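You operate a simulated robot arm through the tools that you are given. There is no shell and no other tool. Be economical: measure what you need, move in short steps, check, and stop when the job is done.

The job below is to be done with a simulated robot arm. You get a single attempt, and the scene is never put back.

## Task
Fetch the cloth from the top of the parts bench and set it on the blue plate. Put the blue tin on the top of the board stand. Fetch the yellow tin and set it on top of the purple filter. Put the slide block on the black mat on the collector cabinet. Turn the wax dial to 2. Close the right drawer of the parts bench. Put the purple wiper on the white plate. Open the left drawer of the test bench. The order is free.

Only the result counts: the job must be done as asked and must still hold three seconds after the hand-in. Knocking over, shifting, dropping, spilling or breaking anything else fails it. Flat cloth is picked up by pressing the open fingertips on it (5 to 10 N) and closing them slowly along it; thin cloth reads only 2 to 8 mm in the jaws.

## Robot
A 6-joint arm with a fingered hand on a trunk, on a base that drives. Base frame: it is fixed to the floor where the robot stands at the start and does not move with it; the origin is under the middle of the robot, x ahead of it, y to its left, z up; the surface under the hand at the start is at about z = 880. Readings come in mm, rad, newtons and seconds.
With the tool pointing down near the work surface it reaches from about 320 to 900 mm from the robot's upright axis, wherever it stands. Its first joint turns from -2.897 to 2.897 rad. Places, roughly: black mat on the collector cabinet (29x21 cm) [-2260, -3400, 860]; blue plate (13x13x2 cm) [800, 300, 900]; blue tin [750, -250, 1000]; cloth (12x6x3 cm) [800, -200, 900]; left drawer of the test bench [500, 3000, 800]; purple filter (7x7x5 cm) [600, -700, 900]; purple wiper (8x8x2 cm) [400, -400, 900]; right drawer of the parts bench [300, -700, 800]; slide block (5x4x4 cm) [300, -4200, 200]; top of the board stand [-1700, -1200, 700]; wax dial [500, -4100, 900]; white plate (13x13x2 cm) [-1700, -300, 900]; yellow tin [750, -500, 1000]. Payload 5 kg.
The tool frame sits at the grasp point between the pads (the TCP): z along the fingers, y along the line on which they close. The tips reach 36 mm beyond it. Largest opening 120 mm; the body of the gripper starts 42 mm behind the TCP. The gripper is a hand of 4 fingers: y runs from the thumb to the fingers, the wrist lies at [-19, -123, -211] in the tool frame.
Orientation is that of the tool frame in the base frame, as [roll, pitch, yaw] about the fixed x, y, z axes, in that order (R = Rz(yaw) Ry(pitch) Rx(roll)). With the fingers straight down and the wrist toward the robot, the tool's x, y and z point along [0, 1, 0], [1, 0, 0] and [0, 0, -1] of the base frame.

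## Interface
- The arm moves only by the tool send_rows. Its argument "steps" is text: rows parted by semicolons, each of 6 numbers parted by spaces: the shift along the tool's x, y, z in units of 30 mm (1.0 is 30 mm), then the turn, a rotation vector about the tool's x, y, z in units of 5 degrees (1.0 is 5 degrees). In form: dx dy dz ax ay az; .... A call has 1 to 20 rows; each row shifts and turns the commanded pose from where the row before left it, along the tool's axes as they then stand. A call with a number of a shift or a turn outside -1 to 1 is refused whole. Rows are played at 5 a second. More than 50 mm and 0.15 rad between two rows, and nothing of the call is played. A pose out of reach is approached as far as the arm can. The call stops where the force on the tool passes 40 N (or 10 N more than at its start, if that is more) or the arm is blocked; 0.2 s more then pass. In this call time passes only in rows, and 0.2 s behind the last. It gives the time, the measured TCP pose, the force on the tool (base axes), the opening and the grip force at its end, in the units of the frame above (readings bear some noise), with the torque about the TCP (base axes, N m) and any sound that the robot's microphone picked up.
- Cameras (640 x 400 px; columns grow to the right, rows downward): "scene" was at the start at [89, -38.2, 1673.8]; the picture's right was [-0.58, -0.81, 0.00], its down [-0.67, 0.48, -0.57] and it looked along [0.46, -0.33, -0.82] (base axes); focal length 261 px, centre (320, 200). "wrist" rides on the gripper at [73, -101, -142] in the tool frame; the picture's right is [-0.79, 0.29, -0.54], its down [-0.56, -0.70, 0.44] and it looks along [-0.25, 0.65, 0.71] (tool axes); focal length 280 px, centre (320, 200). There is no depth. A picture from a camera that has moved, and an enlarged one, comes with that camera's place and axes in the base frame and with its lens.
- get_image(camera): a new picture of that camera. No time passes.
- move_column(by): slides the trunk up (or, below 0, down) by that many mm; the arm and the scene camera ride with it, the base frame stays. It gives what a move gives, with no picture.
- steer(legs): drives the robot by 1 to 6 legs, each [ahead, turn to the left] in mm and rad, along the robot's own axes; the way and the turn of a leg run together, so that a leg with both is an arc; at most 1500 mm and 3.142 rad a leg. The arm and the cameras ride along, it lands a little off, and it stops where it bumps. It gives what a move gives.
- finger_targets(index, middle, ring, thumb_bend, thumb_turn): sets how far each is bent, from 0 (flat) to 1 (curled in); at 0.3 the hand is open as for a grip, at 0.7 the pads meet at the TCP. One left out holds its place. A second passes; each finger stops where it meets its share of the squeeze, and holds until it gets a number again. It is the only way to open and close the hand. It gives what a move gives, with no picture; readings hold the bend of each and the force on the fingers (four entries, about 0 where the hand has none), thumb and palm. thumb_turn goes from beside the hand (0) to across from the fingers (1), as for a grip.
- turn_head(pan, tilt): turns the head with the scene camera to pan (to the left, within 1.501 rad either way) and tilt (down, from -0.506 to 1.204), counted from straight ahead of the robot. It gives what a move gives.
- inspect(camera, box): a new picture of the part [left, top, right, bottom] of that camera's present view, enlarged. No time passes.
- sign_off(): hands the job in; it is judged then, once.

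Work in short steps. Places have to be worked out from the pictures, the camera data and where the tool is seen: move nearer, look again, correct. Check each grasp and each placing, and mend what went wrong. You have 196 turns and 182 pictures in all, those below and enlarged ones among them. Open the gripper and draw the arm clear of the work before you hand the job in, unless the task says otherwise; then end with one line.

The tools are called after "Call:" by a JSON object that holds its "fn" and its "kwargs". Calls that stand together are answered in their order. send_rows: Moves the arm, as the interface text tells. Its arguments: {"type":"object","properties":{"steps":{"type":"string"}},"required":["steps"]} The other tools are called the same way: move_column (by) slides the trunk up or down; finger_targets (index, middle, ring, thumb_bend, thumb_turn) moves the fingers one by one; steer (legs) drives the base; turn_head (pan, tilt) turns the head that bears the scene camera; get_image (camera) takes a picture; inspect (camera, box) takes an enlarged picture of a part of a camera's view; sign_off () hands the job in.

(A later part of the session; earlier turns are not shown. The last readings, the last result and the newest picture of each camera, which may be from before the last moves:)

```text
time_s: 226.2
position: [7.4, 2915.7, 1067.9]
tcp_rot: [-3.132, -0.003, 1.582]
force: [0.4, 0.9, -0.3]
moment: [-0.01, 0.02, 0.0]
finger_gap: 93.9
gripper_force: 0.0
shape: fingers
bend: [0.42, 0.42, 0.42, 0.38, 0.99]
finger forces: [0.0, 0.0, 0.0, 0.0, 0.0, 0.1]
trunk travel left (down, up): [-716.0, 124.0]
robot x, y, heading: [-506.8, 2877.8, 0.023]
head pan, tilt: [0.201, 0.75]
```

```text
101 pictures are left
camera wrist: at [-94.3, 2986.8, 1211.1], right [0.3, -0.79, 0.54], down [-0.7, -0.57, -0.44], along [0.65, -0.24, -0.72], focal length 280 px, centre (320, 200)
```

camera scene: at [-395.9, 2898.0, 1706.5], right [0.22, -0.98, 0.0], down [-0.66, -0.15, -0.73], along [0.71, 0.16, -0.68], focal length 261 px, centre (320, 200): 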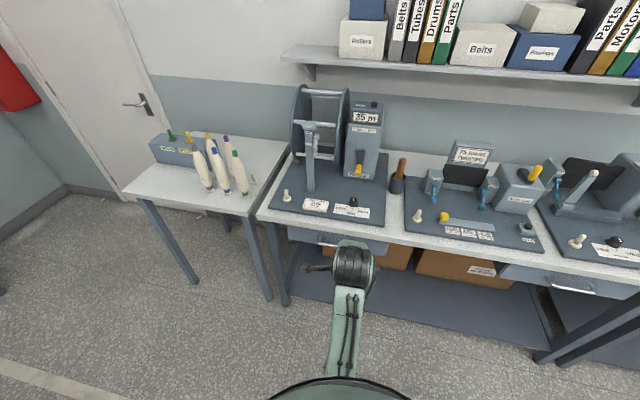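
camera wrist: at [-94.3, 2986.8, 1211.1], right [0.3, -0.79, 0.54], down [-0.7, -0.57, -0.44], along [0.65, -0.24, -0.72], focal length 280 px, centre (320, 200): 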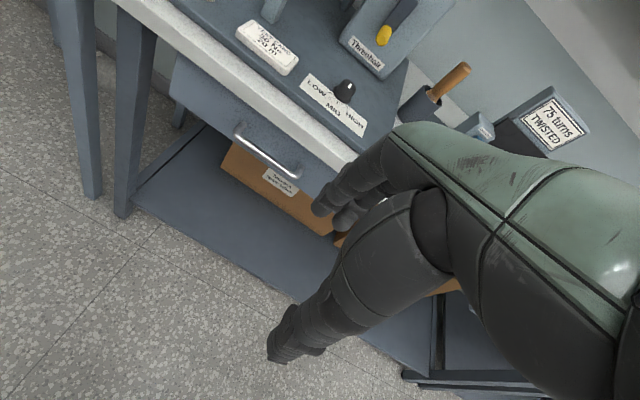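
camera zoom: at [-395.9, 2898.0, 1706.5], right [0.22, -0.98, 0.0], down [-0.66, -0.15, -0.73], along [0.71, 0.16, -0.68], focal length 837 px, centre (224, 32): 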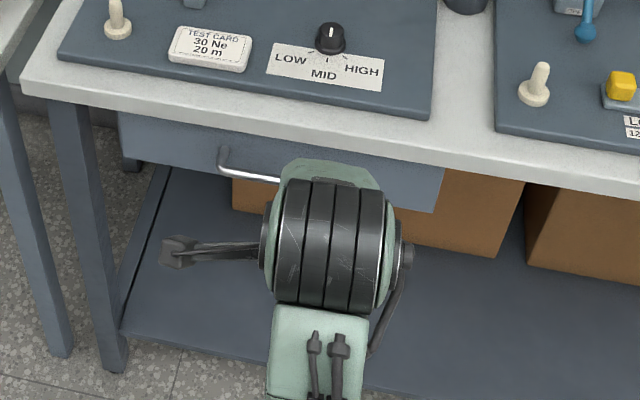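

Handle bar spans y≈2915–3052 at about x≈265, z≈828. I'll approach with the hand tilted forward: first position it in front, lower the trunk, then tilt 70°.

Call:
{"fn": "send_rows", "kwargs": {"steps": ".5 1 0 0 0 0;.5 1 0 0 0 0;.5 1 0 0 0 0;.5 1 0 0 0 0"}}

Call:
{"fn": "move_column", "kwargs": {"by": -240}}

Call:
{"fn": "send_rows", "kwargs": {"steps": "0 0 0 -1 0 0;0 0 0 -1 0 0;0 0 0 -1 0 0;0 0 0 -1 0 0;0 0 0 -1 0 0;0 0 0 -1 0 0;0 0 0 -1 0 0;0 0 0 -1 0 0;0 0 0 -1 0 0;0 0 0 -1 0 0;0 0 0 -1 0 0;0 0 0 -1 0 0;0 0 0 -1 0 0;0 0 0 -1 0 0"}}

Call:
{"fn": "get_image", "kwargs": {"camera": "wrist"}}

Call:
{"fn": "get_image", "kwargs": {"camera": "scene"}}

```text
time_s: 227.2
position: [129.6, 2977.6, 1069.1]
tcp_rot: [-3.133, -0.004, 1.581]
force: [0.5, 0.5, -0.8]
moment: [-0.01, 0.03, 0.0]
finger_gap: 93.8
gripper_force: 0.0
shape: fingers
bend: [0.42, 0.42, 0.42, 0.38, 0.99]
finger forces: [0.1, 0.1, 0.0, 0.0, 0.0, 0.0]
trunk travel left (down, up): [-716.0, 124.0]
robot x, y, heading: [-505.9, 2876.3, 0.025]
head pan, tilt: [0.201, 0.75]
```

```text
time_s: 229.7
position: [126.8, 2978.0, 829.5]
tcp_rot: [-3.135, -0.005, 1.582]
force: [0.4, -1.1, 0.1]
moment: [-0.02, 0.0, 0.0]
finger_gap: 93.9
gripper_force: 0.0
shape: fingers
bend: [0.42, 0.42, 0.42, 0.38, 0.99]
finger forces: [0.1, 0.0, 0.0, 0.0, 0.1, 0.0]
trunk travel left (down, up): [-476.0, 364.0]
robot x, y, heading: [-506.1, 2878.7, 0.024]
head pan, tilt: [0.201, 0.75]
```

```text
time_s: 232.7
position: [130.4, 2973.0, 815.5]
tcp_rot: [1.998, -0.164, 1.576]
force: [-1.2, 1.9, 2.7]
moment: [-0.06, 0.11, -0.05]
finger_gap: 94.0
gripper_force: 0.0
shape: fingers
bend: [0.42, 0.42, 0.42, 0.38, 0.99]
finger forces: [0.1, 0.0, 0.0, 0.1, 0.0, 0.0]
trunk travel left (down, up): [-476.0, 364.0]
robot x, y, heading: [-506.0, 2875.0, 0.019]
head pan, tilt: [0.201, 0.75]
```

```text
100 pictures are left
camera wrist: at [-41.1, 3048.7, 792.5], right [-0.37, -0.86, 0.35], down [0.12, -0.42, -0.9], along [0.92, -0.29, 0.26], focal length 280 px, centre (320, 200)
```

wrist: 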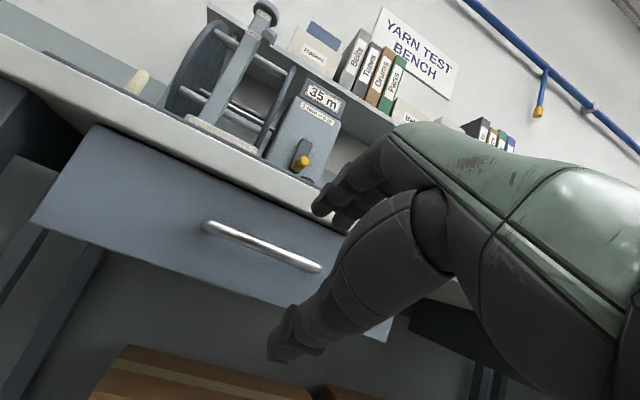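

```text
99 pictures are left
camera scene: at [-395.6, 2897.9, 1466.4], right [0.22, -0.98, 0.0], down [-0.67, -0.15, -0.73], along [0.71, 0.16, -0.68], focal length 261 px, centre (320, 200)
```

scene: 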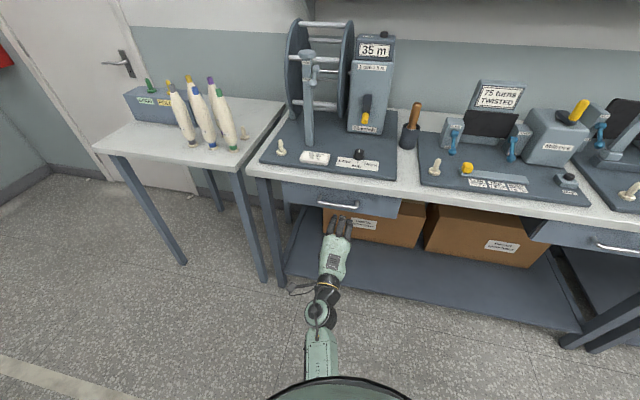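

Better handle fix: bar at x≈286, z≈805, y 2916–3056. I correct the small pitch error and open the hand.

Call:
{"fn": "send_rows", "kwargs": {"steps": "0 0 0 -.2 -.39 -.85;0 0 0 -.2 -.39 -.85"}}

Call:
{"fn": "finger_targets", "kwargs": {"index": 0.35, "middle": 0.35, "ring": 0.35, "thumb_bend": 0.35}}

```text
time_s: 233.3
position: [128.0, 2978.2, 827.9]
tcp_rot: [1.892, 0.161, 1.565]
force: [-0.3, 0.3, 1.0]
moment: [0.05, 0.01, 0.01]
finger_gap: 93.7
gripper_force: 0.1
shape: fingers
bend: [0.42, 0.42, 0.42, 0.38, 0.99]
finger forces: [0.1, 0.0, 0.0, 0.0, 0.0, 0.1]
trunk travel left (down, up): [-476.0, 364.0]
robot x, y, heading: [-507.8, 2873.5, 0.023]
head pan, tilt: [0.201, 0.75]
```

```text
time_s: 234.3
position: [127.7, 2978.4, 828.3]
tcp_rot: [1.891, 0.158, 1.567]
force: [0.2, -0.2, -0.2]
moment: [-0.02, 0.02, 0.01]
finger_gap: 108.3
gripper_force: 0.0
shape: fingers
bend: [0.35, 0.35, 0.35, 0.35, 0.98]
finger forces: [0.0, 0.0, 0.0, 0.0, 0.0, 0.0]
trunk travel left (down, up): [-476.0, 364.0]
robot x, y, heading: [-502.3, 2875.6, 0.027]
head pan, tilt: [0.201, 0.75]
```

The earlier tilt was only a lag; undo that correction.

Call:
{"fn": "send_rows", "kwargs": {"steps": "0 0 0 0 .39 .85;0 0 0 0 .39 .85;0 0 0 0 0 0"}}

Call:
{"fn": "get_image", "kwargs": {"camera": "wrist"}}

```text
time_s: 235.1
position: [127.3, 2978.3, 828.6]
tcp_rot: [1.895, -0.005, 1.587]
force: [-0.1, 0.1, -0.6]
moment: [0.0, 0.03, 0.03]
finger_gap: 108.5
gripper_force: 0.0
shape: fingers
bend: [0.35, 0.35, 0.35, 0.35, 0.98]
finger forces: [0.0, 0.1, 0.1, 0.1, 0.0, 0.0]
trunk travel left (down, up): [-476.0, 364.0]
robot x, y, heading: [-503.2, 2878.7, 0.019]
head pan, tilt: [0.201, 0.75]
```

```text
98 pictures are left
camera wrist: at [-39.9, 3049.1, 776.9], right [-0.41, -0.8, 0.44], down [0.21, -0.55, -0.81], along [0.89, -0.24, 0.39], focal length 280 px, centre (320, 200)
```

wrist: 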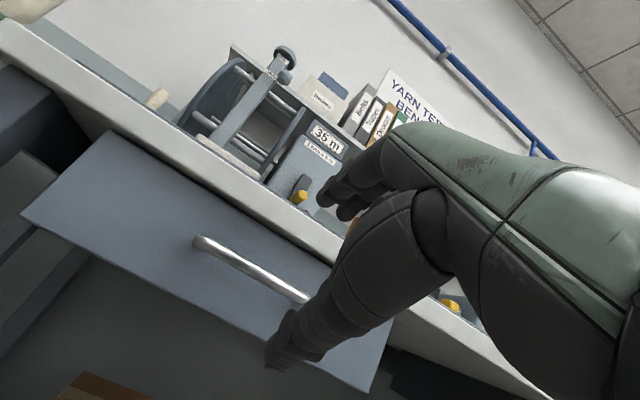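

Bar height z≈802. Narrow the hand a little, adjust height, and approach.

Call:
{"fn": "finger_targets", "kwargs": {"index": 0.47, "middle": 0.47, "ring": 0.47, "thumb_bend": 0.42}}

Call:
{"fn": "send_rows", "kwargs": {"steps": ".27 -.79 .27 0 0 0;0 .319 .948 0 0 0;0 .319 .948 0 0 0;0 .319 .948 0 0 0;0 0 0 0 0 0"}}

Call:
{"fn": "get_image", "kwargs": {"camera": "wrist"}}

Call:
{"fn": "inspect", "kwargs": {"camera": "scene", "box": [250, 150, 450, 275]}}

```text
time_s: 236.1
position: [128.7, 2977.8, 828.0]
tcp_rot: [1.892, -0.003, 1.584]
force: [0.3, 0.3, 0.1]
moment: [0.0, 0.01, 0.03]
finger_gap: 81.2
gripper_force: 0.1
shape: fingers
bend: [0.47, 0.47, 0.47, 0.42, 0.99]
finger forces: [0.1, 0.0, 0.0, 0.1, 0.0, 0.0]
trunk travel left (down, up): [-476.0, 364.0]
robot x, y, heading: [-509.9, 2877.8, 0.026]
head pan, tilt: [0.201, 0.75]
```

```text
time_s: 237.3
position: [217.1, 2986.4, 803.1]
tcp_rot: [1.892, -0.004, 1.583]
force: [0.2, -0.4, -0.2]
moment: [0.01, 0.01, 0.0]
finger_gap: 81.2
gripper_force: 0.0
shape: fingers
bend: [0.47, 0.47, 0.47, 0.42, 0.99]
finger forces: [0.0, 0.1, 0.0, 0.1, 0.1, 0.1]
trunk travel left (down, up): [-476.0, 364.0]
robot x, y, heading: [-511.5, 2870.1, 0.022]
head pan, tilt: [0.201, 0.75]
```

```text
97 pictures are left
camera wrist: at [50.2, 3057.3, 750.6], right [-0.41, -0.8, 0.44], down [0.21, -0.55, -0.81], along [0.89, -0.24, 0.39], focal length 280 px, centre (320, 200)
```

wrist: 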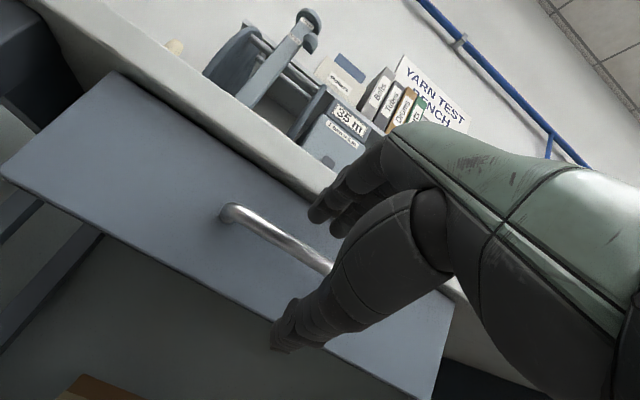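

```text
3.20 times, centred on (350, 212) of scene
camera zoom: at [-396.7, 2898.0, 1466.5], right [0.22, -0.98, 0.0], down [-0.66, -0.15, -0.73], along [0.71, 0.16, -0.68], focal length 837 px, centre (224, 160)
```

zoom: 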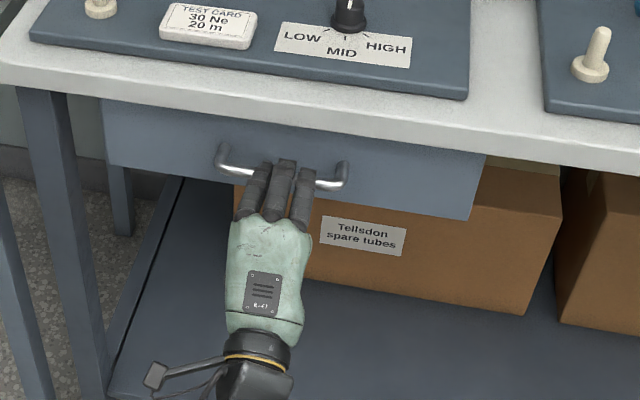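

The bar is between fingers and thumb. Advance further with the force guard.

Call:
{"fn": "send_rows", "kwargs": {"steps": "0 .29 .95 0 0 0;0 .15 .47 0 0 0;0 .06 .2 0 0 0;0 .06 .2 0 0 0"}}

Call:
{"fn": "get_image", "kwargs": {"camera": "wrist"}}

Call:
{"fn": "inspect", "kwargs": {"camera": "scene", "box": [250, 150, 450, 275]}}

```text
time_s: 238.3
position: [266.7, 2988.4, 805.6]
tcp_rot: [1.883, -0.006, 1.586]
force: [-28.5, -2.9, 5.6]
moment: [0.12, -1.16, 0.08]
finger_gap: 78.6
gripper_force: 14.3
shape: fingers
bend: [0.49, 0.47, 0.47, 0.42, 0.99]
finger forces: [23.1, 5.5, 0.1, 0.0, 0.1, 0.0]
trunk travel left (down, up): [-476.0, 364.0]
robot x, y, heading: [-508.6, 2872.6, 0.022]
head pan, tilt: [0.201, 0.75]
stopped in row 4: the force on the tool passed its limit at 49 N (the readings are from after the stop); the commanded pose is now the measured one
```

```text
95 pictures are left
camera wrist: at [99.1, 3059.3, 752.0], right [-0.42, -0.8, 0.44], down [0.21, -0.55, -0.81], along [0.88, -0.24, 0.4], focal length 280 px, centre (320, 200)
```

wrist: 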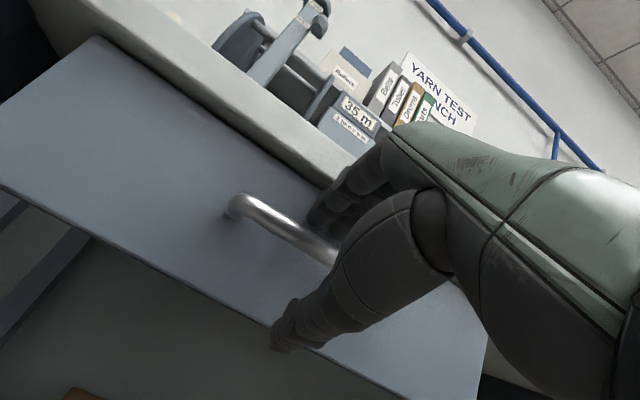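

```text
3.20 times, centred on (350, 212) of scene
camera zoom: at [-402.2, 2897.6, 1466.9], right [0.22, -0.98, 0.0], down [-0.66, -0.15, -0.73], along [0.72, 0.16, -0.68], focal length 837 px, centre (224, 160)
```

zoom: 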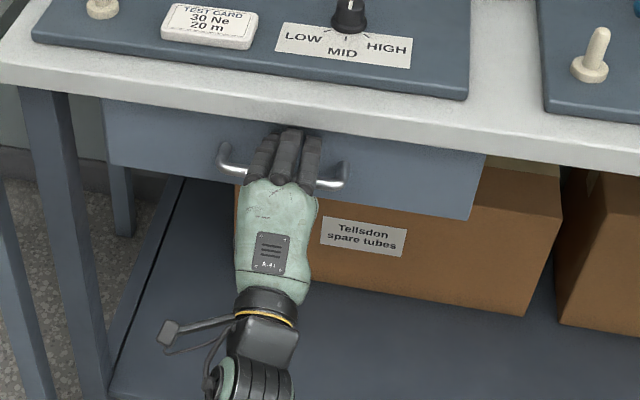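

Fingers are past the bar, touching the drawer face. Back 4 mm and close around the bar.

Call:
{"fn": "send_rows", "kwargs": {"steps": "0 -.05 -.15 0 0 0"}}

Call:
{"fn": "finger_targets", "kwargs": {"index": 0.65, "middle": 0.65, "ring": 0.65, "thumb_bend": 0.6}}

Call:
{"fn": "finger_targets", "kwargs": {"index": 0.85, "middle": 0.85, "ring": 0.85, "thumb_bend": 0.75}}

Call:
{"fn": "get_image", "kwargs": {"camera": "wrist"}}

```text
time_s: 238.7
position: [265.8, 2988.8, 802.2]
tcp_rot: [1.89, -0.004, 1.583]
force: [-3.3, 0.2, 1.1]
moment: [0.02, -0.17, -0.06]
finger_gap: 81.4
gripper_force: 2.0
shape: fingers
bend: [0.47, 0.47, 0.47, 0.42, 0.99]
finger forces: [0.4, 3.1, 0.0, 0.0, 0.1, 0.0]
trunk travel left (down, up): [-476.0, 364.0]
robot x, y, heading: [-505.3, 2873.8, 0.023]
head pan, tilt: [0.201, 0.75]
```

```text
time_s: 239.7
position: [265.0, 2989.0, 801.8]
tcp_rot: [1.889, -0.005, 1.584]
force: [3.0, -0.6, 1.9]
moment: [0.03, 0.0, 0.01]
finger_gap: 29.2
gripper_force: 1.6
shape: fingers
bend: [0.64, 0.65, 0.64, 0.6, 1.0]
finger forces: [1.7, 0.2, 1.3, 0.0, 0.0, 0.0]
trunk travel left (down, up): [-476.0, 364.0]
robot x, y, heading: [-507.6, 2875.1, 0.023]
head pan, tilt: [0.201, 0.75]
```

```text
time_s: 240.7
position: [265.7, 2988.0, 801.8]
tcp_rot: [1.889, -0.005, 1.585]
force: [-1.3, -2.7, 3.7]
moment: [-0.14, 0.36, 0.55]
finger_gap: 0.2
gripper_force: 25.8
shape: fingers
bend: [0.74, 0.77, 0.75, 0.73, 1.0]
finger forces: [0.0, 10.4, 11.8, 0.0, 29.6, 0.0]
trunk travel left (down, up): [-476.0, 364.0]
robot x, y, heading: [-508.6, 2870.8, 0.02]
head pan, tilt: [0.201, 0.75]
```

```text
93 pictures are left
camera wrist: at [97.2, 3058.8, 749.8], right [-0.41, -0.8, 0.44], down [0.21, -0.55, -0.81], along [0.89, -0.24, 0.39], focal length 280 px, centre (320, 200)
```

wrist: 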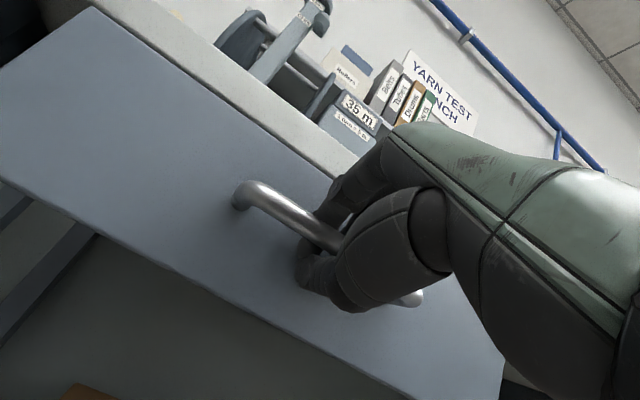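

The hand closes in a loop around the bar. Pull by driving the base back.

Call:
{"fn": "steer", "kwargs": {"legs": [[-120, 0]]}}

Call:
{"fn": "get_image", "kwargs": {"camera": "scene"}}

```text
time_s: 242.0
position: [144.1, 2987.8, 801.9]
tcp_rot: [1.891, -0.004, 1.589]
force: [0.0, 8.4, 0.0]
moment: [-0.01, 0.4, 0.7]
finger_gap: 0.1
gripper_force: 25.5
shape: fingers
bend: [0.74, 0.77, 0.75, 0.73, 1.0]
finger forces: [0.0, 9.8, 11.9, 0.0, 28.6, 0.0]
trunk travel left (down, up): [-476.0, 364.0]
robot x, y, heading: [-629.4, 2877.1, 0.024]
head pan, tilt: [0.201, 0.75]
```

```text
92 pictures are left
camera scene: at [-518.8, 2896.6, 1466.5], right [0.22, -0.97, 0.0], down [-0.66, -0.15, -0.73], along [0.71, 0.16, -0.68], focal length 261 px, centre (320, 200)
```

scene: 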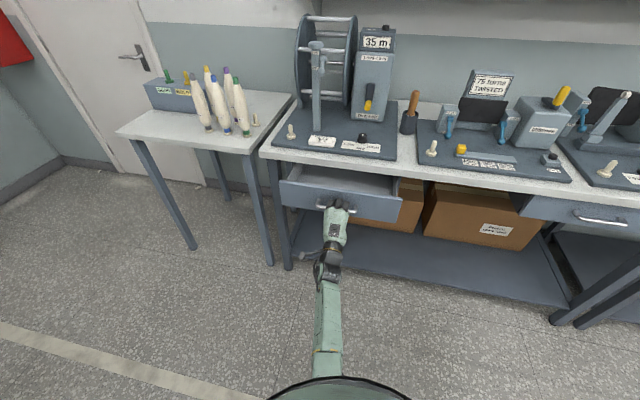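

It opens. Pull another 90 mm.

Call:
{"fn": "steer", "kwargs": {"legs": [[-90, 0]]}}

Call:
{"fn": "get_image", "kwargs": {"camera": "scene"}}

```text
time_s: 243.1
position: [53.2, 2986.3, 800.8]
tcp_rot: [1.891, -0.002, 1.585]
force: [0.7, 20.0, 2.4]
moment: [0.05, 0.42, 0.9]
finger_gap: 0.1
gripper_force: 26.0
shape: fingers
bend: [0.74, 0.77, 0.75, 0.73, 1.0]
finger forces: [0.0, 9.5, 12.2, 0.1, 30.3, 0.0]
trunk travel left (down, up): [-476.0, 364.0]
robot x, y, heading: [-719.8, 2871.0, 0.023]
head pan, tilt: [0.201, 0.75]
```

```text
91 pictures are left
camera scene: at [-608.4, 2896.4, 1466.5], right [0.22, -0.97, 0.0], down [-0.66, -0.15, -0.73], along [0.71, 0.16, -0.68], focal length 261 px, centre (320, 200)
```

scene: 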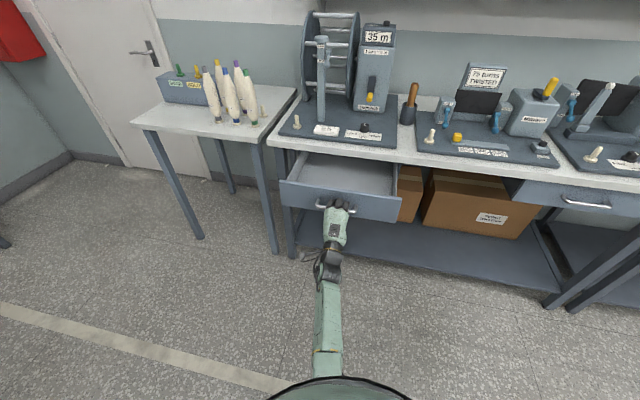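

Pull another 40 mm to be safely open, then release.

Call:
{"fn": "steer", "kwargs": {"legs": [[-40, 0]]}}

Call:
{"fn": "finger_targets", "kwargs": {"index": 0.5, "middle": 0.5, "ring": 0.5, "thumb_bend": 0.4}}

Call:
{"fn": "get_image", "kwargs": {"camera": "wrist"}}

```text
time_s: 244.0
position: [11.6, 2984.9, 801.8]
tcp_rot: [1.89, -0.002, 1.59]
force: [0.4, 18.9, 2.2]
moment: [0.07, 0.44, 0.87]
finger_gap: 0.0
gripper_force: 27.1
shape: fingers
bend: [0.75, 0.77, 0.75, 0.73, 1.0]
finger forces: [0.0, 10.6, 12.3, 0.0, 31.9, 0.0]
trunk travel left (down, up): [-476.0, 364.0]
robot x, y, heading: [-760.3, 2871.1, 0.025]
head pan, tilt: [0.201, 0.75]
```

```text
time_s: 245.0
position: [13.8, 2984.2, 800.0]
tcp_rot: [1.89, -0.004, 1.59]
force: [-0.7, -1.5, 0.5]
moment: [0.0, -0.01, 0.01]
finger_gap: 78.5
gripper_force: 0.0
shape: fingers
bend: [0.5, 0.5, 0.5, 0.4, 0.99]
finger forces: [0.0, 0.0, 0.1, 0.1, 0.1, 0.0]
trunk travel left (down, up): [-476.0, 364.0]
robot x, y, heading: [-758.6, 2870.8, 0.025]
head pan, tilt: [0.201, 0.75]
```

```text
90 pictures are left
camera wrist: at [-154.6, 3055.0, 749.3], right [-0.41, -0.8, 0.44], down [0.21, -0.55, -0.81], along [0.89, -0.24, 0.39], focal length 280 px, centre (320, 200)
```

wrist: 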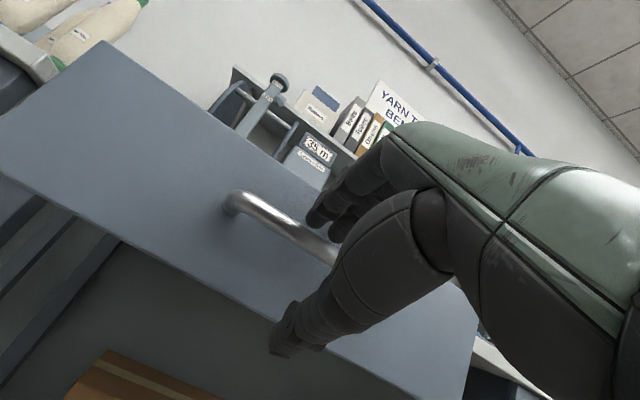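

Drawer is open about 250 mm. Back away, restore the hand, and drive south along the aisle.

Call:
{"fn": "steer", "kwargs": {"legs": [[-200, 0]]}}

Call:
{"fn": "get_image", "kwargs": {"camera": "scene"}}

Call:
{"fn": "move_column", "kwargs": {"by": 240}}

Call:
{"fn": "send_rows", "kwargs": {"steps": "0 0 0 .95 0 0;0 0 0 .95 0 0;0 0 0 .95 0 0;0 0 0 .95 0 0;0 0 0 .95 0 0;0 0 0 .95 0 0;0 0 0 .95 0 0;0 0 0 .95 0 0;0 0 0 .95 0 0;0 0 0 .95 0 0;0 0 0 .95 0 0;0 0 0 .95 0 0;0 0 0 .95 0 0;0 0 0 .95 0 0;0 0 0 .95 0 0;0 0 0 0 0 0"}}

```text
time_s: 246.7
position: [-186.5, 2978.6, 802.0]
tcp_rot: [1.89, -0.004, 1.585]
force: [-0.9, -0.8, 0.8]
moment: [0.0, -0.01, 0.03]
finger_gap: 78.6
gripper_force: 0.1
shape: fingers
bend: [0.5, 0.5, 0.5, 0.4, 0.99]
finger forces: [0.1, 0.0, 0.0, 0.0, 0.0, 0.0]
trunk travel left (down, up): [-476.0, 364.0]
robot x, y, heading: [-959.9, 2866.8, 0.022]
head pan, tilt: [0.201, 0.75]
```

```text
89 pictures are left
camera scene: at [-849.4, 2887.5, 1466.5], right [0.22, -0.97, 0.0], down [-0.66, -0.15, -0.73], along [0.71, 0.16, -0.68], focal length 261 px, centre (320, 200)
```

scene: 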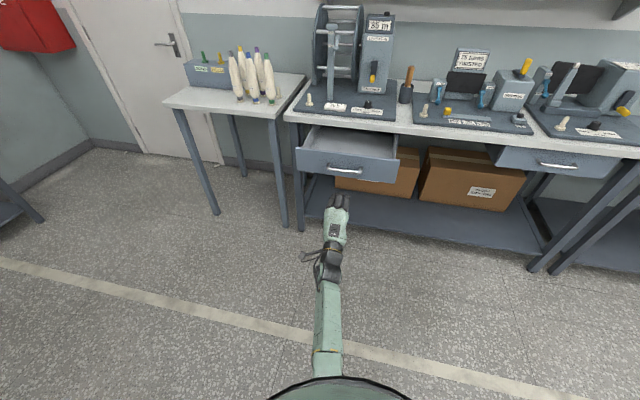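

```text
time_s: 249.2
position: [-185.9, 2978.9, 1040.9]
tcp_rot: [1.892, -0.005, 1.59]
force: [0.3, 0.4, -0.3]
moment: [-0.01, -0.01, 0.0]
finger_gap: 78.6
gripper_force: 0.1
shape: fingers
bend: [0.5, 0.5, 0.5, 0.4, 0.99]
finger forces: [0.0, 0.0, 0.1, 0.1, 0.1, 0.0]
trunk travel left (down, up): [-716.0, 124.0]
robot x, y, heading: [-959.5, 2863.8, 0.024]
head pan, tilt: [0.201, 0.75]
```

```text
time_s: 252.6
position: [-185.3, 2979.5, 1040.7]
tcp_rot: [3.136, -0.006, 1.586]
force: [0.8, -0.1, 0.3]
moment: [0.01, -0.04, 0.01]
finger_gap: 78.8
gripper_force: 0.1
shape: fingers
bend: [0.5, 0.5, 0.5, 0.4, 0.99]
finger forces: [0.1, 0.1, 0.0, 0.0, 0.0, 0.0]
trunk travel left (down, up): [-716.0, 124.0]
robot x, y, heading: [-960.9, 2866.5, 0.03]
head pan, tilt: [0.201, 0.75]
```

The drawer stays open. Retract the arm and drive down the aisle.

Call:
{"fn": "send_rows", "kwargs": {"steps": "0 -1 0 0 0 0;0 -1 0 0 0 0;0 -1 0 0 0 0;0 -1 0 0 0 0;0 -1 0 0 0 0;0 -1 0 0 0 0;0 -1 0 0 0 0;0 -1 0 0 0 0"}}

Call:
{"fn": "steer", "kwargs": {"legs": [[0, -1.54], [1500, 0], [1500, 0], [1500, 0], [900, 0]]}}

Call:
{"fn": "turn_head", "kwargs": {"pan": 0, "tilt": 0.35}}

Call:
{"fn": "get_image", "kwargs": {"camera": "scene"}}

```text
time_s: 254.4
position: [-427.4, 2975.7, 1042.4]
tcp_rot: [3.134, -0.004, 1.589]
force: [1.4, 0.0, -0.7]
moment: [0.03, -0.01, 0.01]
finger_gap: 78.7
gripper_force: 0.0
shape: fingers
bend: [0.5, 0.5, 0.5, 0.4, 0.99]
finger forces: [0.1, 0.0, 0.0, 0.0, 0.1, 0.0]
trunk travel left (down, up): [-716.0, 124.0]
robot x, y, heading: [-961.9, 2868.1, 0.024]
head pan, tilt: [0.201, 0.75]
```

```text
time_s: 287.1
position: [-577.5, -3004.1, 1040.4]
tcp_rot: [3.137, -0.004, 0.034]
force: [-0.3, -0.2, 0.4]
moment: [0.01, 0.01, 0.02]
finger_gap: 78.8
gripper_force: 0.0
shape: fingers
bend: [0.5, 0.5, 0.5, 0.4, 0.99]
finger forces: [0.0, 0.0, 0.0, 0.0, 0.0, 0.1]
trunk travel left (down, up): [-716.0, 124.0]
robot x, y, heading: [-699.2, -2478.7, -1.529]
head pan, tilt: [0.201, 0.75]
```

```text
time_s: 287.9
position: [-577.0, -3006.0, 1040.9]
tcp_rot: [3.137, -0.006, 0.035]
force: [0.7, -0.4, -1.6]
moment: [0.0, 0.01, -0.01]
finger_gap: 79.0
gripper_force: 0.2
shape: fingers
bend: [0.5, 0.5, 0.5, 0.4, 0.99]
finger forces: [0.0, 0.0, 0.1, 0.0, 0.1, 0.0]
trunk travel left (down, up): [-716.0, 124.0]
robot x, y, heading: [-698.6, -2471.1, -1.533]
head pan, tilt: [0.0, 0.351]
```

```text
88 pictures are left
camera scene: at [-691.6, -2593.3, 1742.0], right [-1.0, -0.04, 0.0], down [-0.01, 0.34, -0.94], along [0.04, -0.94, -0.34], focal length 261 px, centre (320, 200)
```

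scene: 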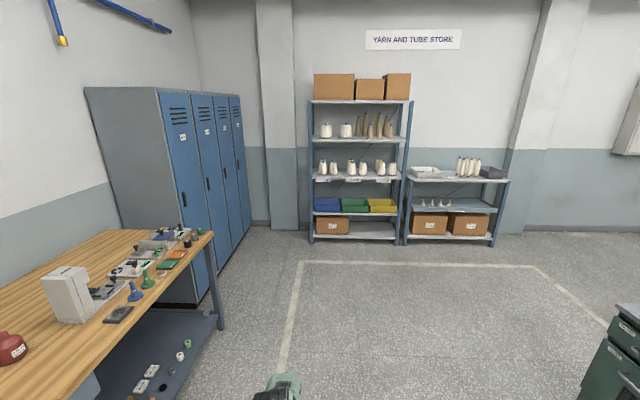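

The wooden bench is on the left with a low shelf holding the slide blocks. Drive to face it near y≈-4050.

Call:
{"fn": "steer", "kwargs": {"legs": [[1560, 0], [0, 1.531]]}}

Call:
{"fn": "turn_head", "kwargs": {"pan": 0, "tilt": 0.6}}

Call:
{"fn": "get_image", "kwargs": {"camera": "scene"}}

```text
refused: 1560 is not a number from -1500 to 1500
```

```text
time_s: 288.7
position: [-578.3, -3004.8, 1040.9]
tcp_rot: [3.136, -0.005, 0.032]
force: [0.7, 0.7, 0.3]
moment: [-0.01, -0.02, -0.02]
finger_gap: 78.8
gripper_force: 0.1
shape: fingers
bend: [0.5, 0.5, 0.5, 0.4, 0.99]
finger forces: [0.1, 0.0, 0.1, 0.0, 0.0, 0.0]
trunk travel left (down, up): [-716.0, 124.0]
robot x, y, heading: [-697.4, -2471.9, -1.53]
head pan, tilt: [0.0, 0.6]
```

```text
87 pictures are left
camera scene: at [-691.9, -2588.8, 1719.3], right [-1.0, -0.04, 0.0], down [-0.02, 0.56, -0.83], along [0.03, -0.82, -0.56], focal length 261 px, centre (320, 200)
```

scene: 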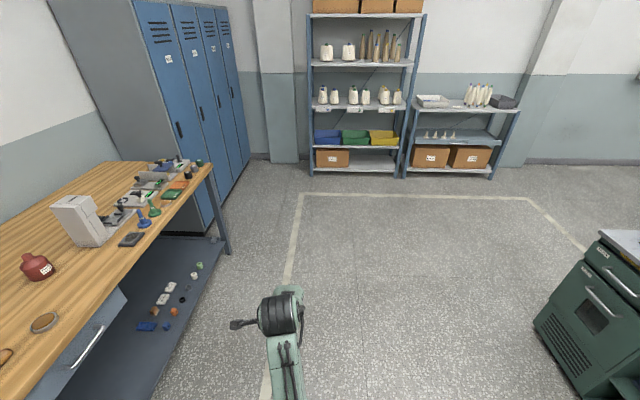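

Leg too long; split it.

Call:
{"fn": "steer", "kwargs": {"legs": [[1450, 0], [0, 1.53]]}}

Call:
{"fn": "get_image", "kwargs": {"camera": "scene"}}

```text
time_s: 301.1
position: [-77.9, -3810.0, 1041.3]
tcp_rot: [3.136, -0.003, 1.606]
force: [-0.7, 1.2, -0.3]
moment: [-0.01, -0.02, -0.01]
finger_gap: 78.9
gripper_force: 0.0
shape: fingers
bend: [0.5, 0.5, 0.5, 0.4, 0.99]
finger forces: [0.1, 0.0, 0.1, 0.0, 0.0, 0.0]
trunk travel left (down, up): [-716.0, 124.0]
robot x, y, heading: [-606.5, -3929.9, 0.044]
head pan, tilt: [0.0, 0.6]
```

```text
86 pictures are left
camera scene: at [-489.3, -3921.7, 1719.3], right [0.04, -1.0, 0.0], down [-0.56, -0.02, -0.83], along [0.82, 0.03, -0.56], focal length 261 px, centre (320, 200)
```

scene: 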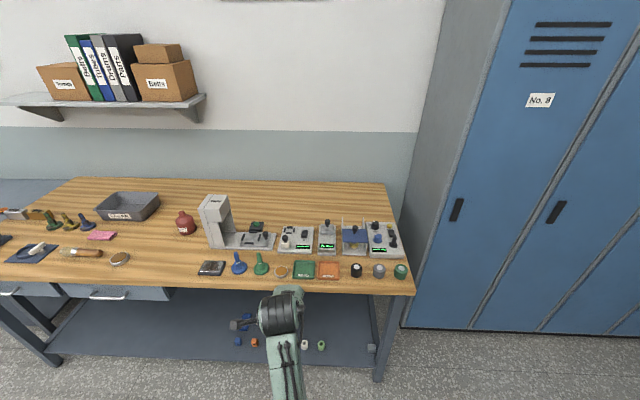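

Zoom into the instruments and the lower shelf.

Call:
{"fn": "inspect", "kwargs": {"camera": "scene", "box": [190, 185, 430, 335]}}

Call:
{"fn": "inspect", "kwargs": {"camera": "scene", "box": [270, 205, 420, 295]}}

Call:
{"fn": "get_image", "kwargs": {"camera": "wrist"}}

```text
2.67 times, centred on (310, 260) of scene
camera zoom: at [-489.3, -3921.7, 1719.3], right [0.04, -1.0, 0.0], down [-0.56, -0.02, -0.83], along [0.82, 0.03, -0.56], focal length 697 px, centre (347, 40)
```

zoom: 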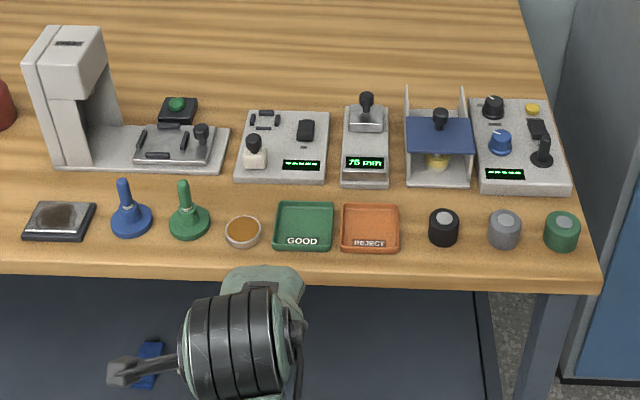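

```text
4.27 times, centred on (345, 250) of scene
camera zoom: at [-489.3, -3921.7, 1719.3], right [0.04, -1.0, 0.0], down [-0.56, -0.02, -0.83], along [0.82, 0.03, -0.56], focal length 1116 px, centre (213, -13)
```

zoom: 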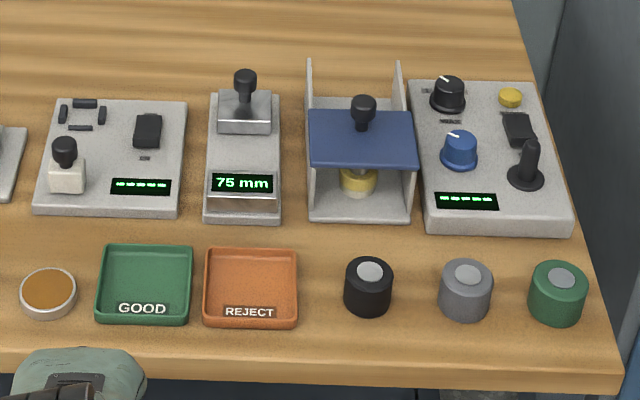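

```text
83 pictures are left
camera wrist: at [-181.5, -3741.3, 1182.3], right [0.31, -0.78, 0.54], down [-0.68, -0.58, -0.45], along [0.67, -0.23, -0.71], focal length 280 px, centre (320, 200)
```

wrist: 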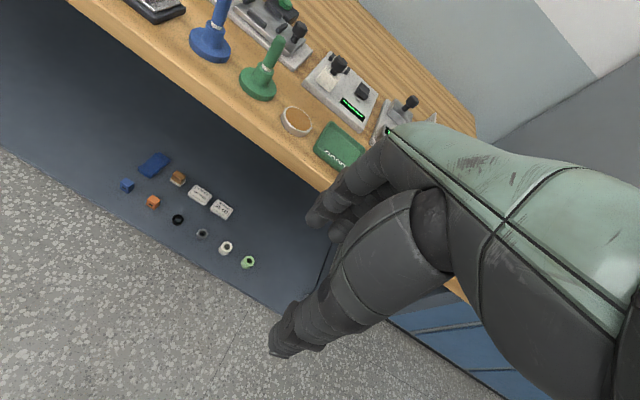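

The gray block near the right leg on the lower shelf (≈(253, -4183)) should be the slide block. The dials are on the right-end unit (~(465/377, -4147)). Raise and drive closer.

Call:
{"fn": "move_column", "kwargs": {"by": 100}}

Call:
{"fn": "steer", "kwargs": {"legs": [[0, -0.411], [446, 0], [0, 0.367]]}}

Call:
{"fn": "turn_head", "kwargs": {"pan": -0.15, "tilt": 0.95}}

Call:
{"fn": "get_image", "kwargs": {"camera": "scene"}}

Call:
{"fn": "get_image", "kwargs": {"camera": "wrist"}}

```text
time_s: 302.4
position: [-76.4, -3809.4, 1139.9]
tcp_rot: [3.137, -0.006, 1.605]
force: [-0.3, -0.4, 1.2]
moment: [0.01, -0.01, -0.01]
finger_gap: 78.8
gripper_force: 0.0
shape: fingers
bend: [0.5, 0.5, 0.5, 0.4, 0.99]
finger forces: [0.1, 0.1, 0.0, 0.0, 0.0, 0.0]
trunk travel left (down, up): [-816.0, 24.0]
robot x, y, heading: [-604.0, -3931.0, 0.037]
head pan, tilt: [0.0, 0.6]
```

```text
time_s: 308.0
position: [337.8, -3992.6, 1141.0]
tcp_rot: [3.135, -0.007, 1.562]
force: [-0.6, -0.1, 0.6]
moment: [-0.03, -0.01, -0.01]
finger_gap: 78.7
gripper_force: 0.0
shape: fingers
bend: [0.5, 0.5, 0.5, 0.4, 0.99]
finger forces: [0.1, 0.0, 0.0, 0.0, 0.0, 0.0]
trunk travel left (down, up): [-816.0, 24.0]
robot x, y, heading: [-192.3, -4087.1, -0.004]
head pan, tilt: [0.0, 0.6]
```

```text
time_s: 308.9
position: [337.0, -3993.6, 1142.0]
tcp_rot: [3.137, -0.002, 1.56]
force: [0.9, 1.0, -0.6]
moment: [0.02, 0.01, -0.02]
finger_gap: 78.7
gripper_force: 0.0
shape: fingers
bend: [0.5, 0.5, 0.5, 0.4, 0.99]
finger forces: [0.0, 0.0, 0.0, 0.1, 0.0, 0.1]
trunk travel left (down, up): [-816.0, 24.0]
robot x, y, heading: [-199.6, -4089.1, -0.002]
head pan, tilt: [-0.15, 0.949]
```

```text
82 pictures are left
camera scene: at [-95.4, -4096.4, 1790.9], right [-0.15, -0.99, 0.0], down [-0.8, 0.12, -0.58], along [0.58, -0.09, -0.81], focal length 261 px, centre (320, 200)
```

scene: 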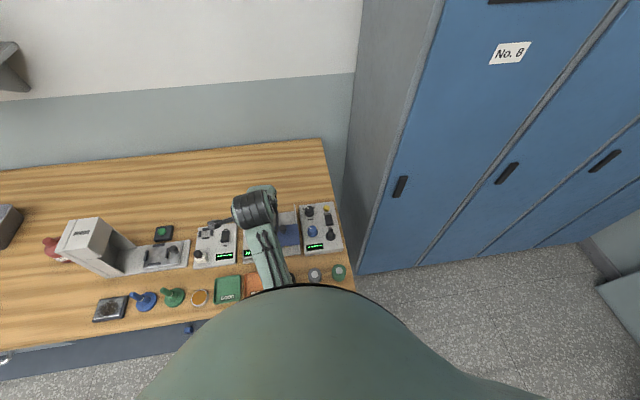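

```text
81 pictures are left
camera wrist: at [237.1, -3919.6, 1282.3], right [0.28, -0.79, 0.54], down [-0.7, -0.55, -0.45], along [0.65, -0.26, -0.71], focal length 280 px, centre (320, 200)
```

wrist: 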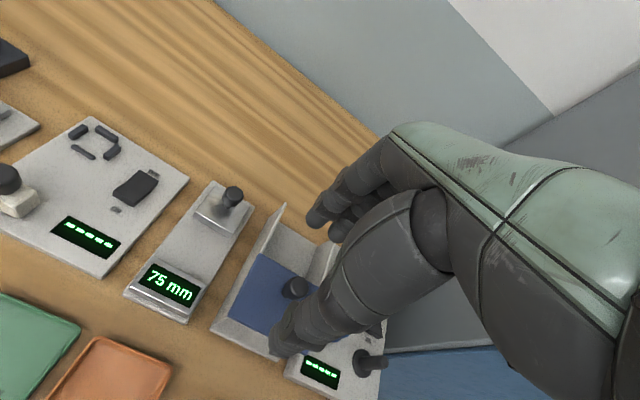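

Zoom the scene view of the dial unit.

Call:
{"fn": "inspect", "kwargs": {"camera": "scene", "box": [285, 190, 365, 290]}}

Call:
{"fn": "send_rows", "kwargs": {"steps": "-1 0 0 0 0 0;-1 0 0 0 0 0;-1 0 0 0 0 0;-1 0 0 0 0 0;-1 0 0 0 0 0;-1 0 0 0 0 0;-1 0 0 0 0 0;-1 0 0 0 0 0"}}

Call:
{"fn": "get_image", "kwargs": {"camera": "wrist"}}

```text
4.00 times, centred on (325, 240) of scene
camera zoom: at [-95.4, -4096.4, 1790.9], right [-0.15, -0.99, 0.0], down [-0.8, 0.12, -0.58], along [0.58, -0.09, -0.81], focal length 1046 px, centre (300, 40)
```

zoom: 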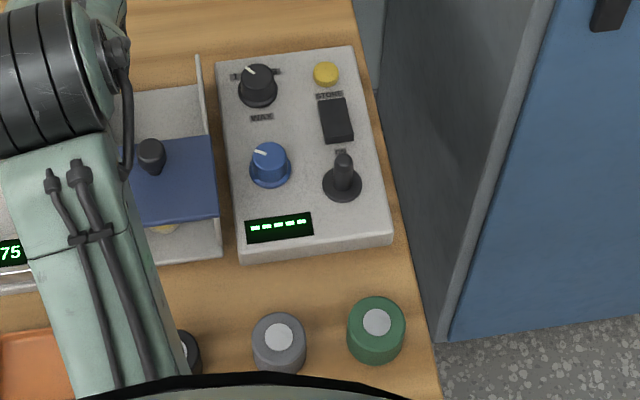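

```text
time_s: 310.7
position: [336.4, -4235.7, 1137.4]
tcp_rot: [3.137, -0.006, 1.561]
force: [0.1, 0.4, 0.9]
moment: [0.02, 0.02, 0.0]
finger_gap: 78.7
gripper_force: 0.1
shape: fingers
bend: [0.5, 0.5, 0.5, 0.4, 0.99]
finger forces: [0.0, 0.0, 0.1, 0.0, 0.0, 0.0]
trunk travel left (down, up): [-816.0, 24.0]
robot x, y, heading: [-195.9, -4090.8, -0.005]
head pan, tilt: [-0.15, 0.949]
```

```text
79 pictures are left
camera wrist: at [235.4, -4162.7, 1279.4], right [0.28, -0.8, 0.54], down [-0.7, -0.55, -0.45], along [0.65, -0.26, -0.71], focal length 280 px, centre (320, 200)
```

wrist: 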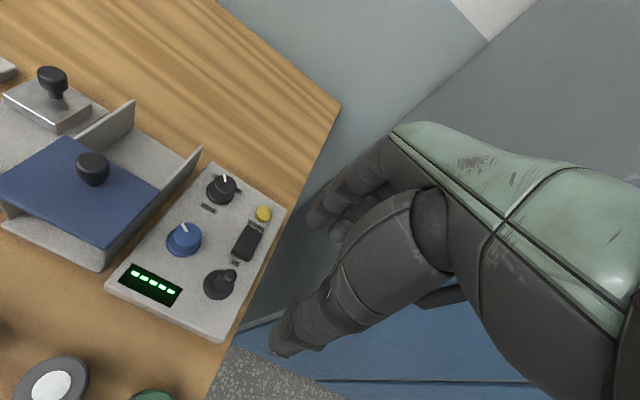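

Call:
{"fn": "inspect", "kwargs": {"camera": "wrist", "box": [140, 150, 300, 280]}}

Call:
{"fn": "inspect", "kwargs": {"camera": "scene", "box": [295, 195, 345, 245]}}

```text
3.08 times, centred on (220, 215) of wrist
camera zoom: at [235.4, -4162.7, 1279.4], right [0.28, -0.8, 0.54], down [-0.7, -0.55, -0.45], along [0.65, -0.26, -0.71], focal length 863 px, centre (628, 154)
```

zoom: 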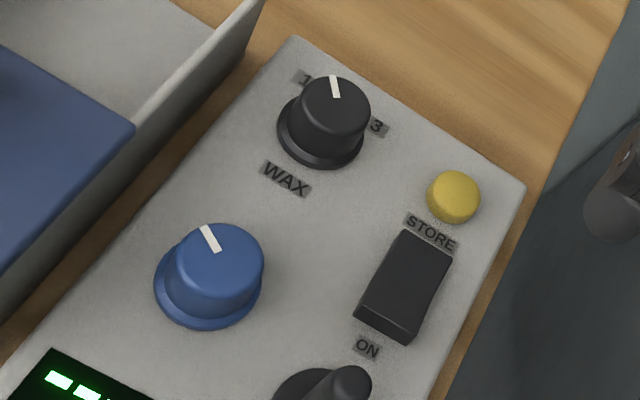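

```text
8.00 times, centred on (320, 220) of scene
camera zoom: at [-95.1, -4098.2, 1790.9], right [-0.15, -0.99, 0.0], down [-0.8, 0.13, -0.58], along [0.58, -0.09, -0.81], focal length 2092 px, centre (320, 40)
```

zoom: 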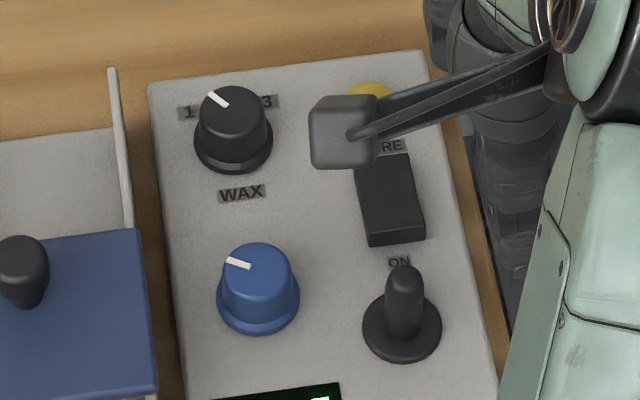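

The black WAX dial (centre ≈ (476, -4144)) points at 1 (≈+37° from +x); 2 is straight away (+x), so it needs ≈ −38°. I go above it with the yaw pre-turned +19°.

Call:
{"fn": "finger_targets", "kwargs": {"index": 0.5, "middle": 0.5, "ring": 0.5, "thumb_bend": 0.5}}

Call:
{"fn": "send_rows", "kwargs": {"steps": ".61 .93 0 0 0 0;.61 .93 0 0 0 0;.61 .93 .5 0 0 0;.61 .93 1 0 0 0;.61 .93 1 0 0 0;0 0 1 0 0 -.95;0 0 0 0 0 -.95;0 0 0 0 0 -.95;0 0 0 0 0 -.95;0 0 0 0 0 0"}}

Call:
{"fn": "get_image", "kwargs": {"camera": "wrist"}}

Call:
{"fn": "inspect", "kwargs": {"camera": "scene", "box": [280, 180, 360, 260]}}

```text
time_s: 311.7
position: [336.3, -4234.9, 1138.9]
tcp_rot: [3.137, -0.005, 1.561]
force: [-0.2, 0.4, -0.3]
moment: [-0.02, 0.0, 0.04]
finger_gap: 64.1
gripper_force: 0.1
shape: fingers
bend: [0.5, 0.5, 0.5, 0.5, 1.0]
finger forces: [0.1, 0.1, 0.0, 0.0, 0.0, 0.0]
trunk travel left (down, up): [-816.0, 24.0]
robot x, y, heading: [-200.1, -4087.6, -0.004]
head pan, tilt: [-0.15, 0.949]
```

```text
time_s: 313.9
position: [476.7, -4141.8, 1036.8]
tcp_rot: [3.134, -0.003, 1.892]
force: [0.2, -0.7, 0.5]
moment: [-0.02, 0.03, 0.02]
finger_gap: 64.1
gripper_force: 0.0
shape: fingers
bend: [0.5, 0.5, 0.5, 0.5, 1.0]
finger forces: [0.0, 0.0, 0.1, 0.0, 0.1, 0.0]
trunk travel left (down, up): [-816.0, 24.0]
robot x, y, heading: [-198.5, -4086.8, -0.0]
head pan, tilt: [-0.15, 0.949]
```

```text
76 pictures are left
camera wrist: at [356.7, -4105.8, 1176.8], right [0.52, -0.66, 0.54], down [-0.49, -0.75, -0.45], along [0.7, -0.03, -0.71], focal length 280 px, centre (320, 200)
```

wrist: 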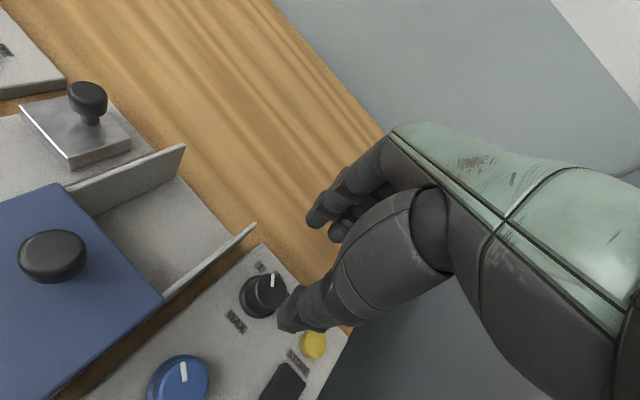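

```text
5.00 times, centred on (320, 220) of scene
camera zoom: at [-95.3, -4096.4, 1790.9], right [-0.15, -0.99, 0.0], down [-0.8, 0.12, -0.58], along [0.58, -0.09, -0.81], focal length 1307 px, centre (320, 100)
```

zoom: 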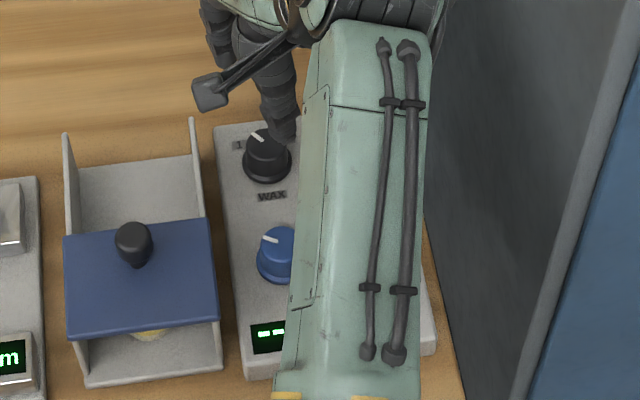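

TCP is nearly centred on the knob. Descend to about z=962 with care.

Call:
{"fn": "send_rows", "kwargs": {"steps": "0 -.11 .9 0 0 0;0 0 .9 0 0 0;0 0 .5 0 0 0;0 0 .1 0 0 0"}}

Call:
{"fn": "get_image", "kwargs": {"camera": "wrist"}}

Call:
{"fn": "inspect", "kwargs": {"camera": "scene", "box": [280, 180, 360, 260]}}

```text
time_s: 314.9
position: [475.0, -4143.9, 964.0]
tcp_rot: [3.136, -0.003, 1.892]
force: [-0.2, 0.2, 1.9]
moment: [0.0, 0.02, -0.01]
finger_gap: 64.0
gripper_force: 0.1
shape: fingers
bend: [0.5, 0.5, 0.5, 0.5, 1.0]
finger forces: [0.0, 0.1, 0.1, 0.1, 0.0, 0.0]
trunk travel left (down, up): [-816.0, 24.0]
robot x, y, heading: [-196.1, -4088.4, -0.006]
head pan, tilt: [-0.15, 0.949]
```

```text
74 pictures are left
camera wrist: at [354.8, -4107.5, 1104.6], right [0.52, -0.66, 0.54], down [-0.49, -0.75, -0.45], along [0.7, -0.03, -0.71], focal length 280 px, centre (320, 200)
```

wrist: 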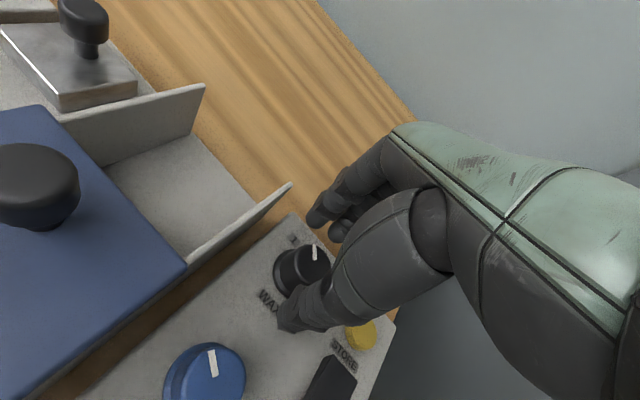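

```text
5.00 times, centred on (320, 220) of scene
camera zoom: at [-95.5, -4096.8, 1790.9], right [-0.15, -0.99, 0.0], down [-0.8, 0.12, -0.58], along [0.58, -0.09, -0.81], focal length 1307 px, centre (320, 100)
```

zoom: 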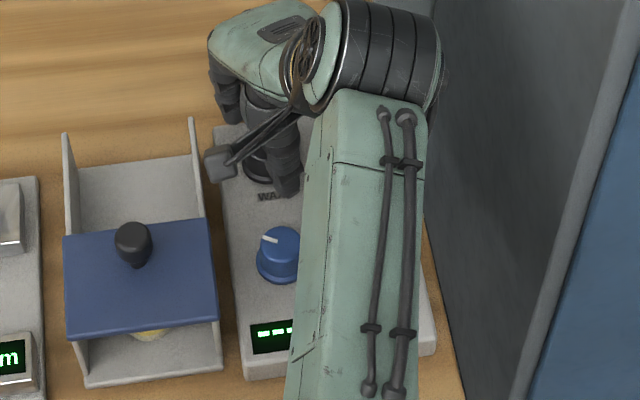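

Centred. Lower a few mm more and close gently on the knob.

Call:
{"fn": "send_rows", "kwargs": {"steps": "0 0 .13 0 0 0;0 0 .13 0 0 0"}}

Call:
{"fn": "finger_targets", "kwargs": {"index": 0.6, "middle": 0.6, "ring": 0.6, "thumb_bend": 0.6}}

Call:
{"fn": "get_image", "kwargs": {"camera": "wrist"}}

```text
time_s: 315.5
position: [474.7, -4144.8, 955.5]
tcp_rot: [3.135, -0.001, 1.892]
force: [0.5, 0.6, 0.4]
moment: [-0.02, 0.02, -0.02]
finger_gap: 64.0
gripper_force: 0.0
shape: fingers
bend: [0.5, 0.5, 0.5, 0.5, 1.0]
finger forces: [0.1, 0.0, 0.0, 0.0, 0.0, 0.0]
trunk travel left (down, up): [-816.0, 24.0]
robot x, y, heading: [-194.3, -4090.5, -0.003]
head pan, tilt: [-0.15, 0.949]
```

```text
time_s: 316.5
position: [472.5, -4144.6, 955.4]
tcp_rot: [3.134, -0.002, 1.892]
force: [-2.6, -0.9, 0.2]
moment: [0.01, 0.05, 0.02]
finger_gap: 38.1
gripper_force: 1.6
shape: fingers
bend: [0.6, 0.6, 0.6, 0.58, 1.0]
finger forces: [0.0, 0.0, 0.0, 0.0, 2.8, 0.0]
trunk travel left (down, up): [-816.0, 24.0]
robot x, y, heading: [-200.2, -4088.2, -0.003]
head pan, tilt: [-0.15, 0.949]
```

```text
72 pictures are left
camera wrist: at [354.4, -4107.1, 1097.2], right [0.52, -0.66, 0.54], down [-0.49, -0.75, -0.45], along [0.7, -0.03, -0.71], focal length 280 px, centre (320, 200)
```

wrist: 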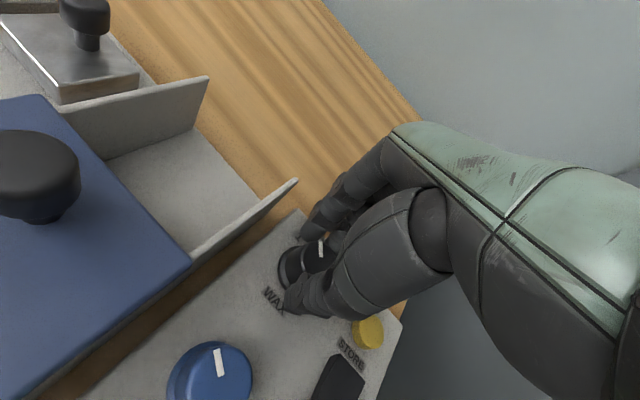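

Thumb touches; bring the fingers in.

Call:
{"fn": "finger_targets", "kwargs": {"index": 0.66, "middle": 0.67, "ring": 0.66, "thumb_bend": 0.62}}

```text
time_s: 317.5
position: [473.8, -4143.2, 957.2]
tcp_rot: [3.134, -0.002, 1.892]
force: [-0.2, 0.4, -0.5]
moment: [0.01, -0.04, -0.01]
finger_gap: 33.0
gripper_force: 4.6
shape: fingers
bend: [0.63, 0.65, 0.66, 0.58, 1.0]
finger forces: [2.3, 2.0, 0.0, 0.0, 4.6, 0.0]
trunk travel left (down, up): [-816.0, 24.0]
robot x, y, heading: [-197.0, -4088.8, -0.004]
head pan, tilt: [-0.15, 0.949]
```

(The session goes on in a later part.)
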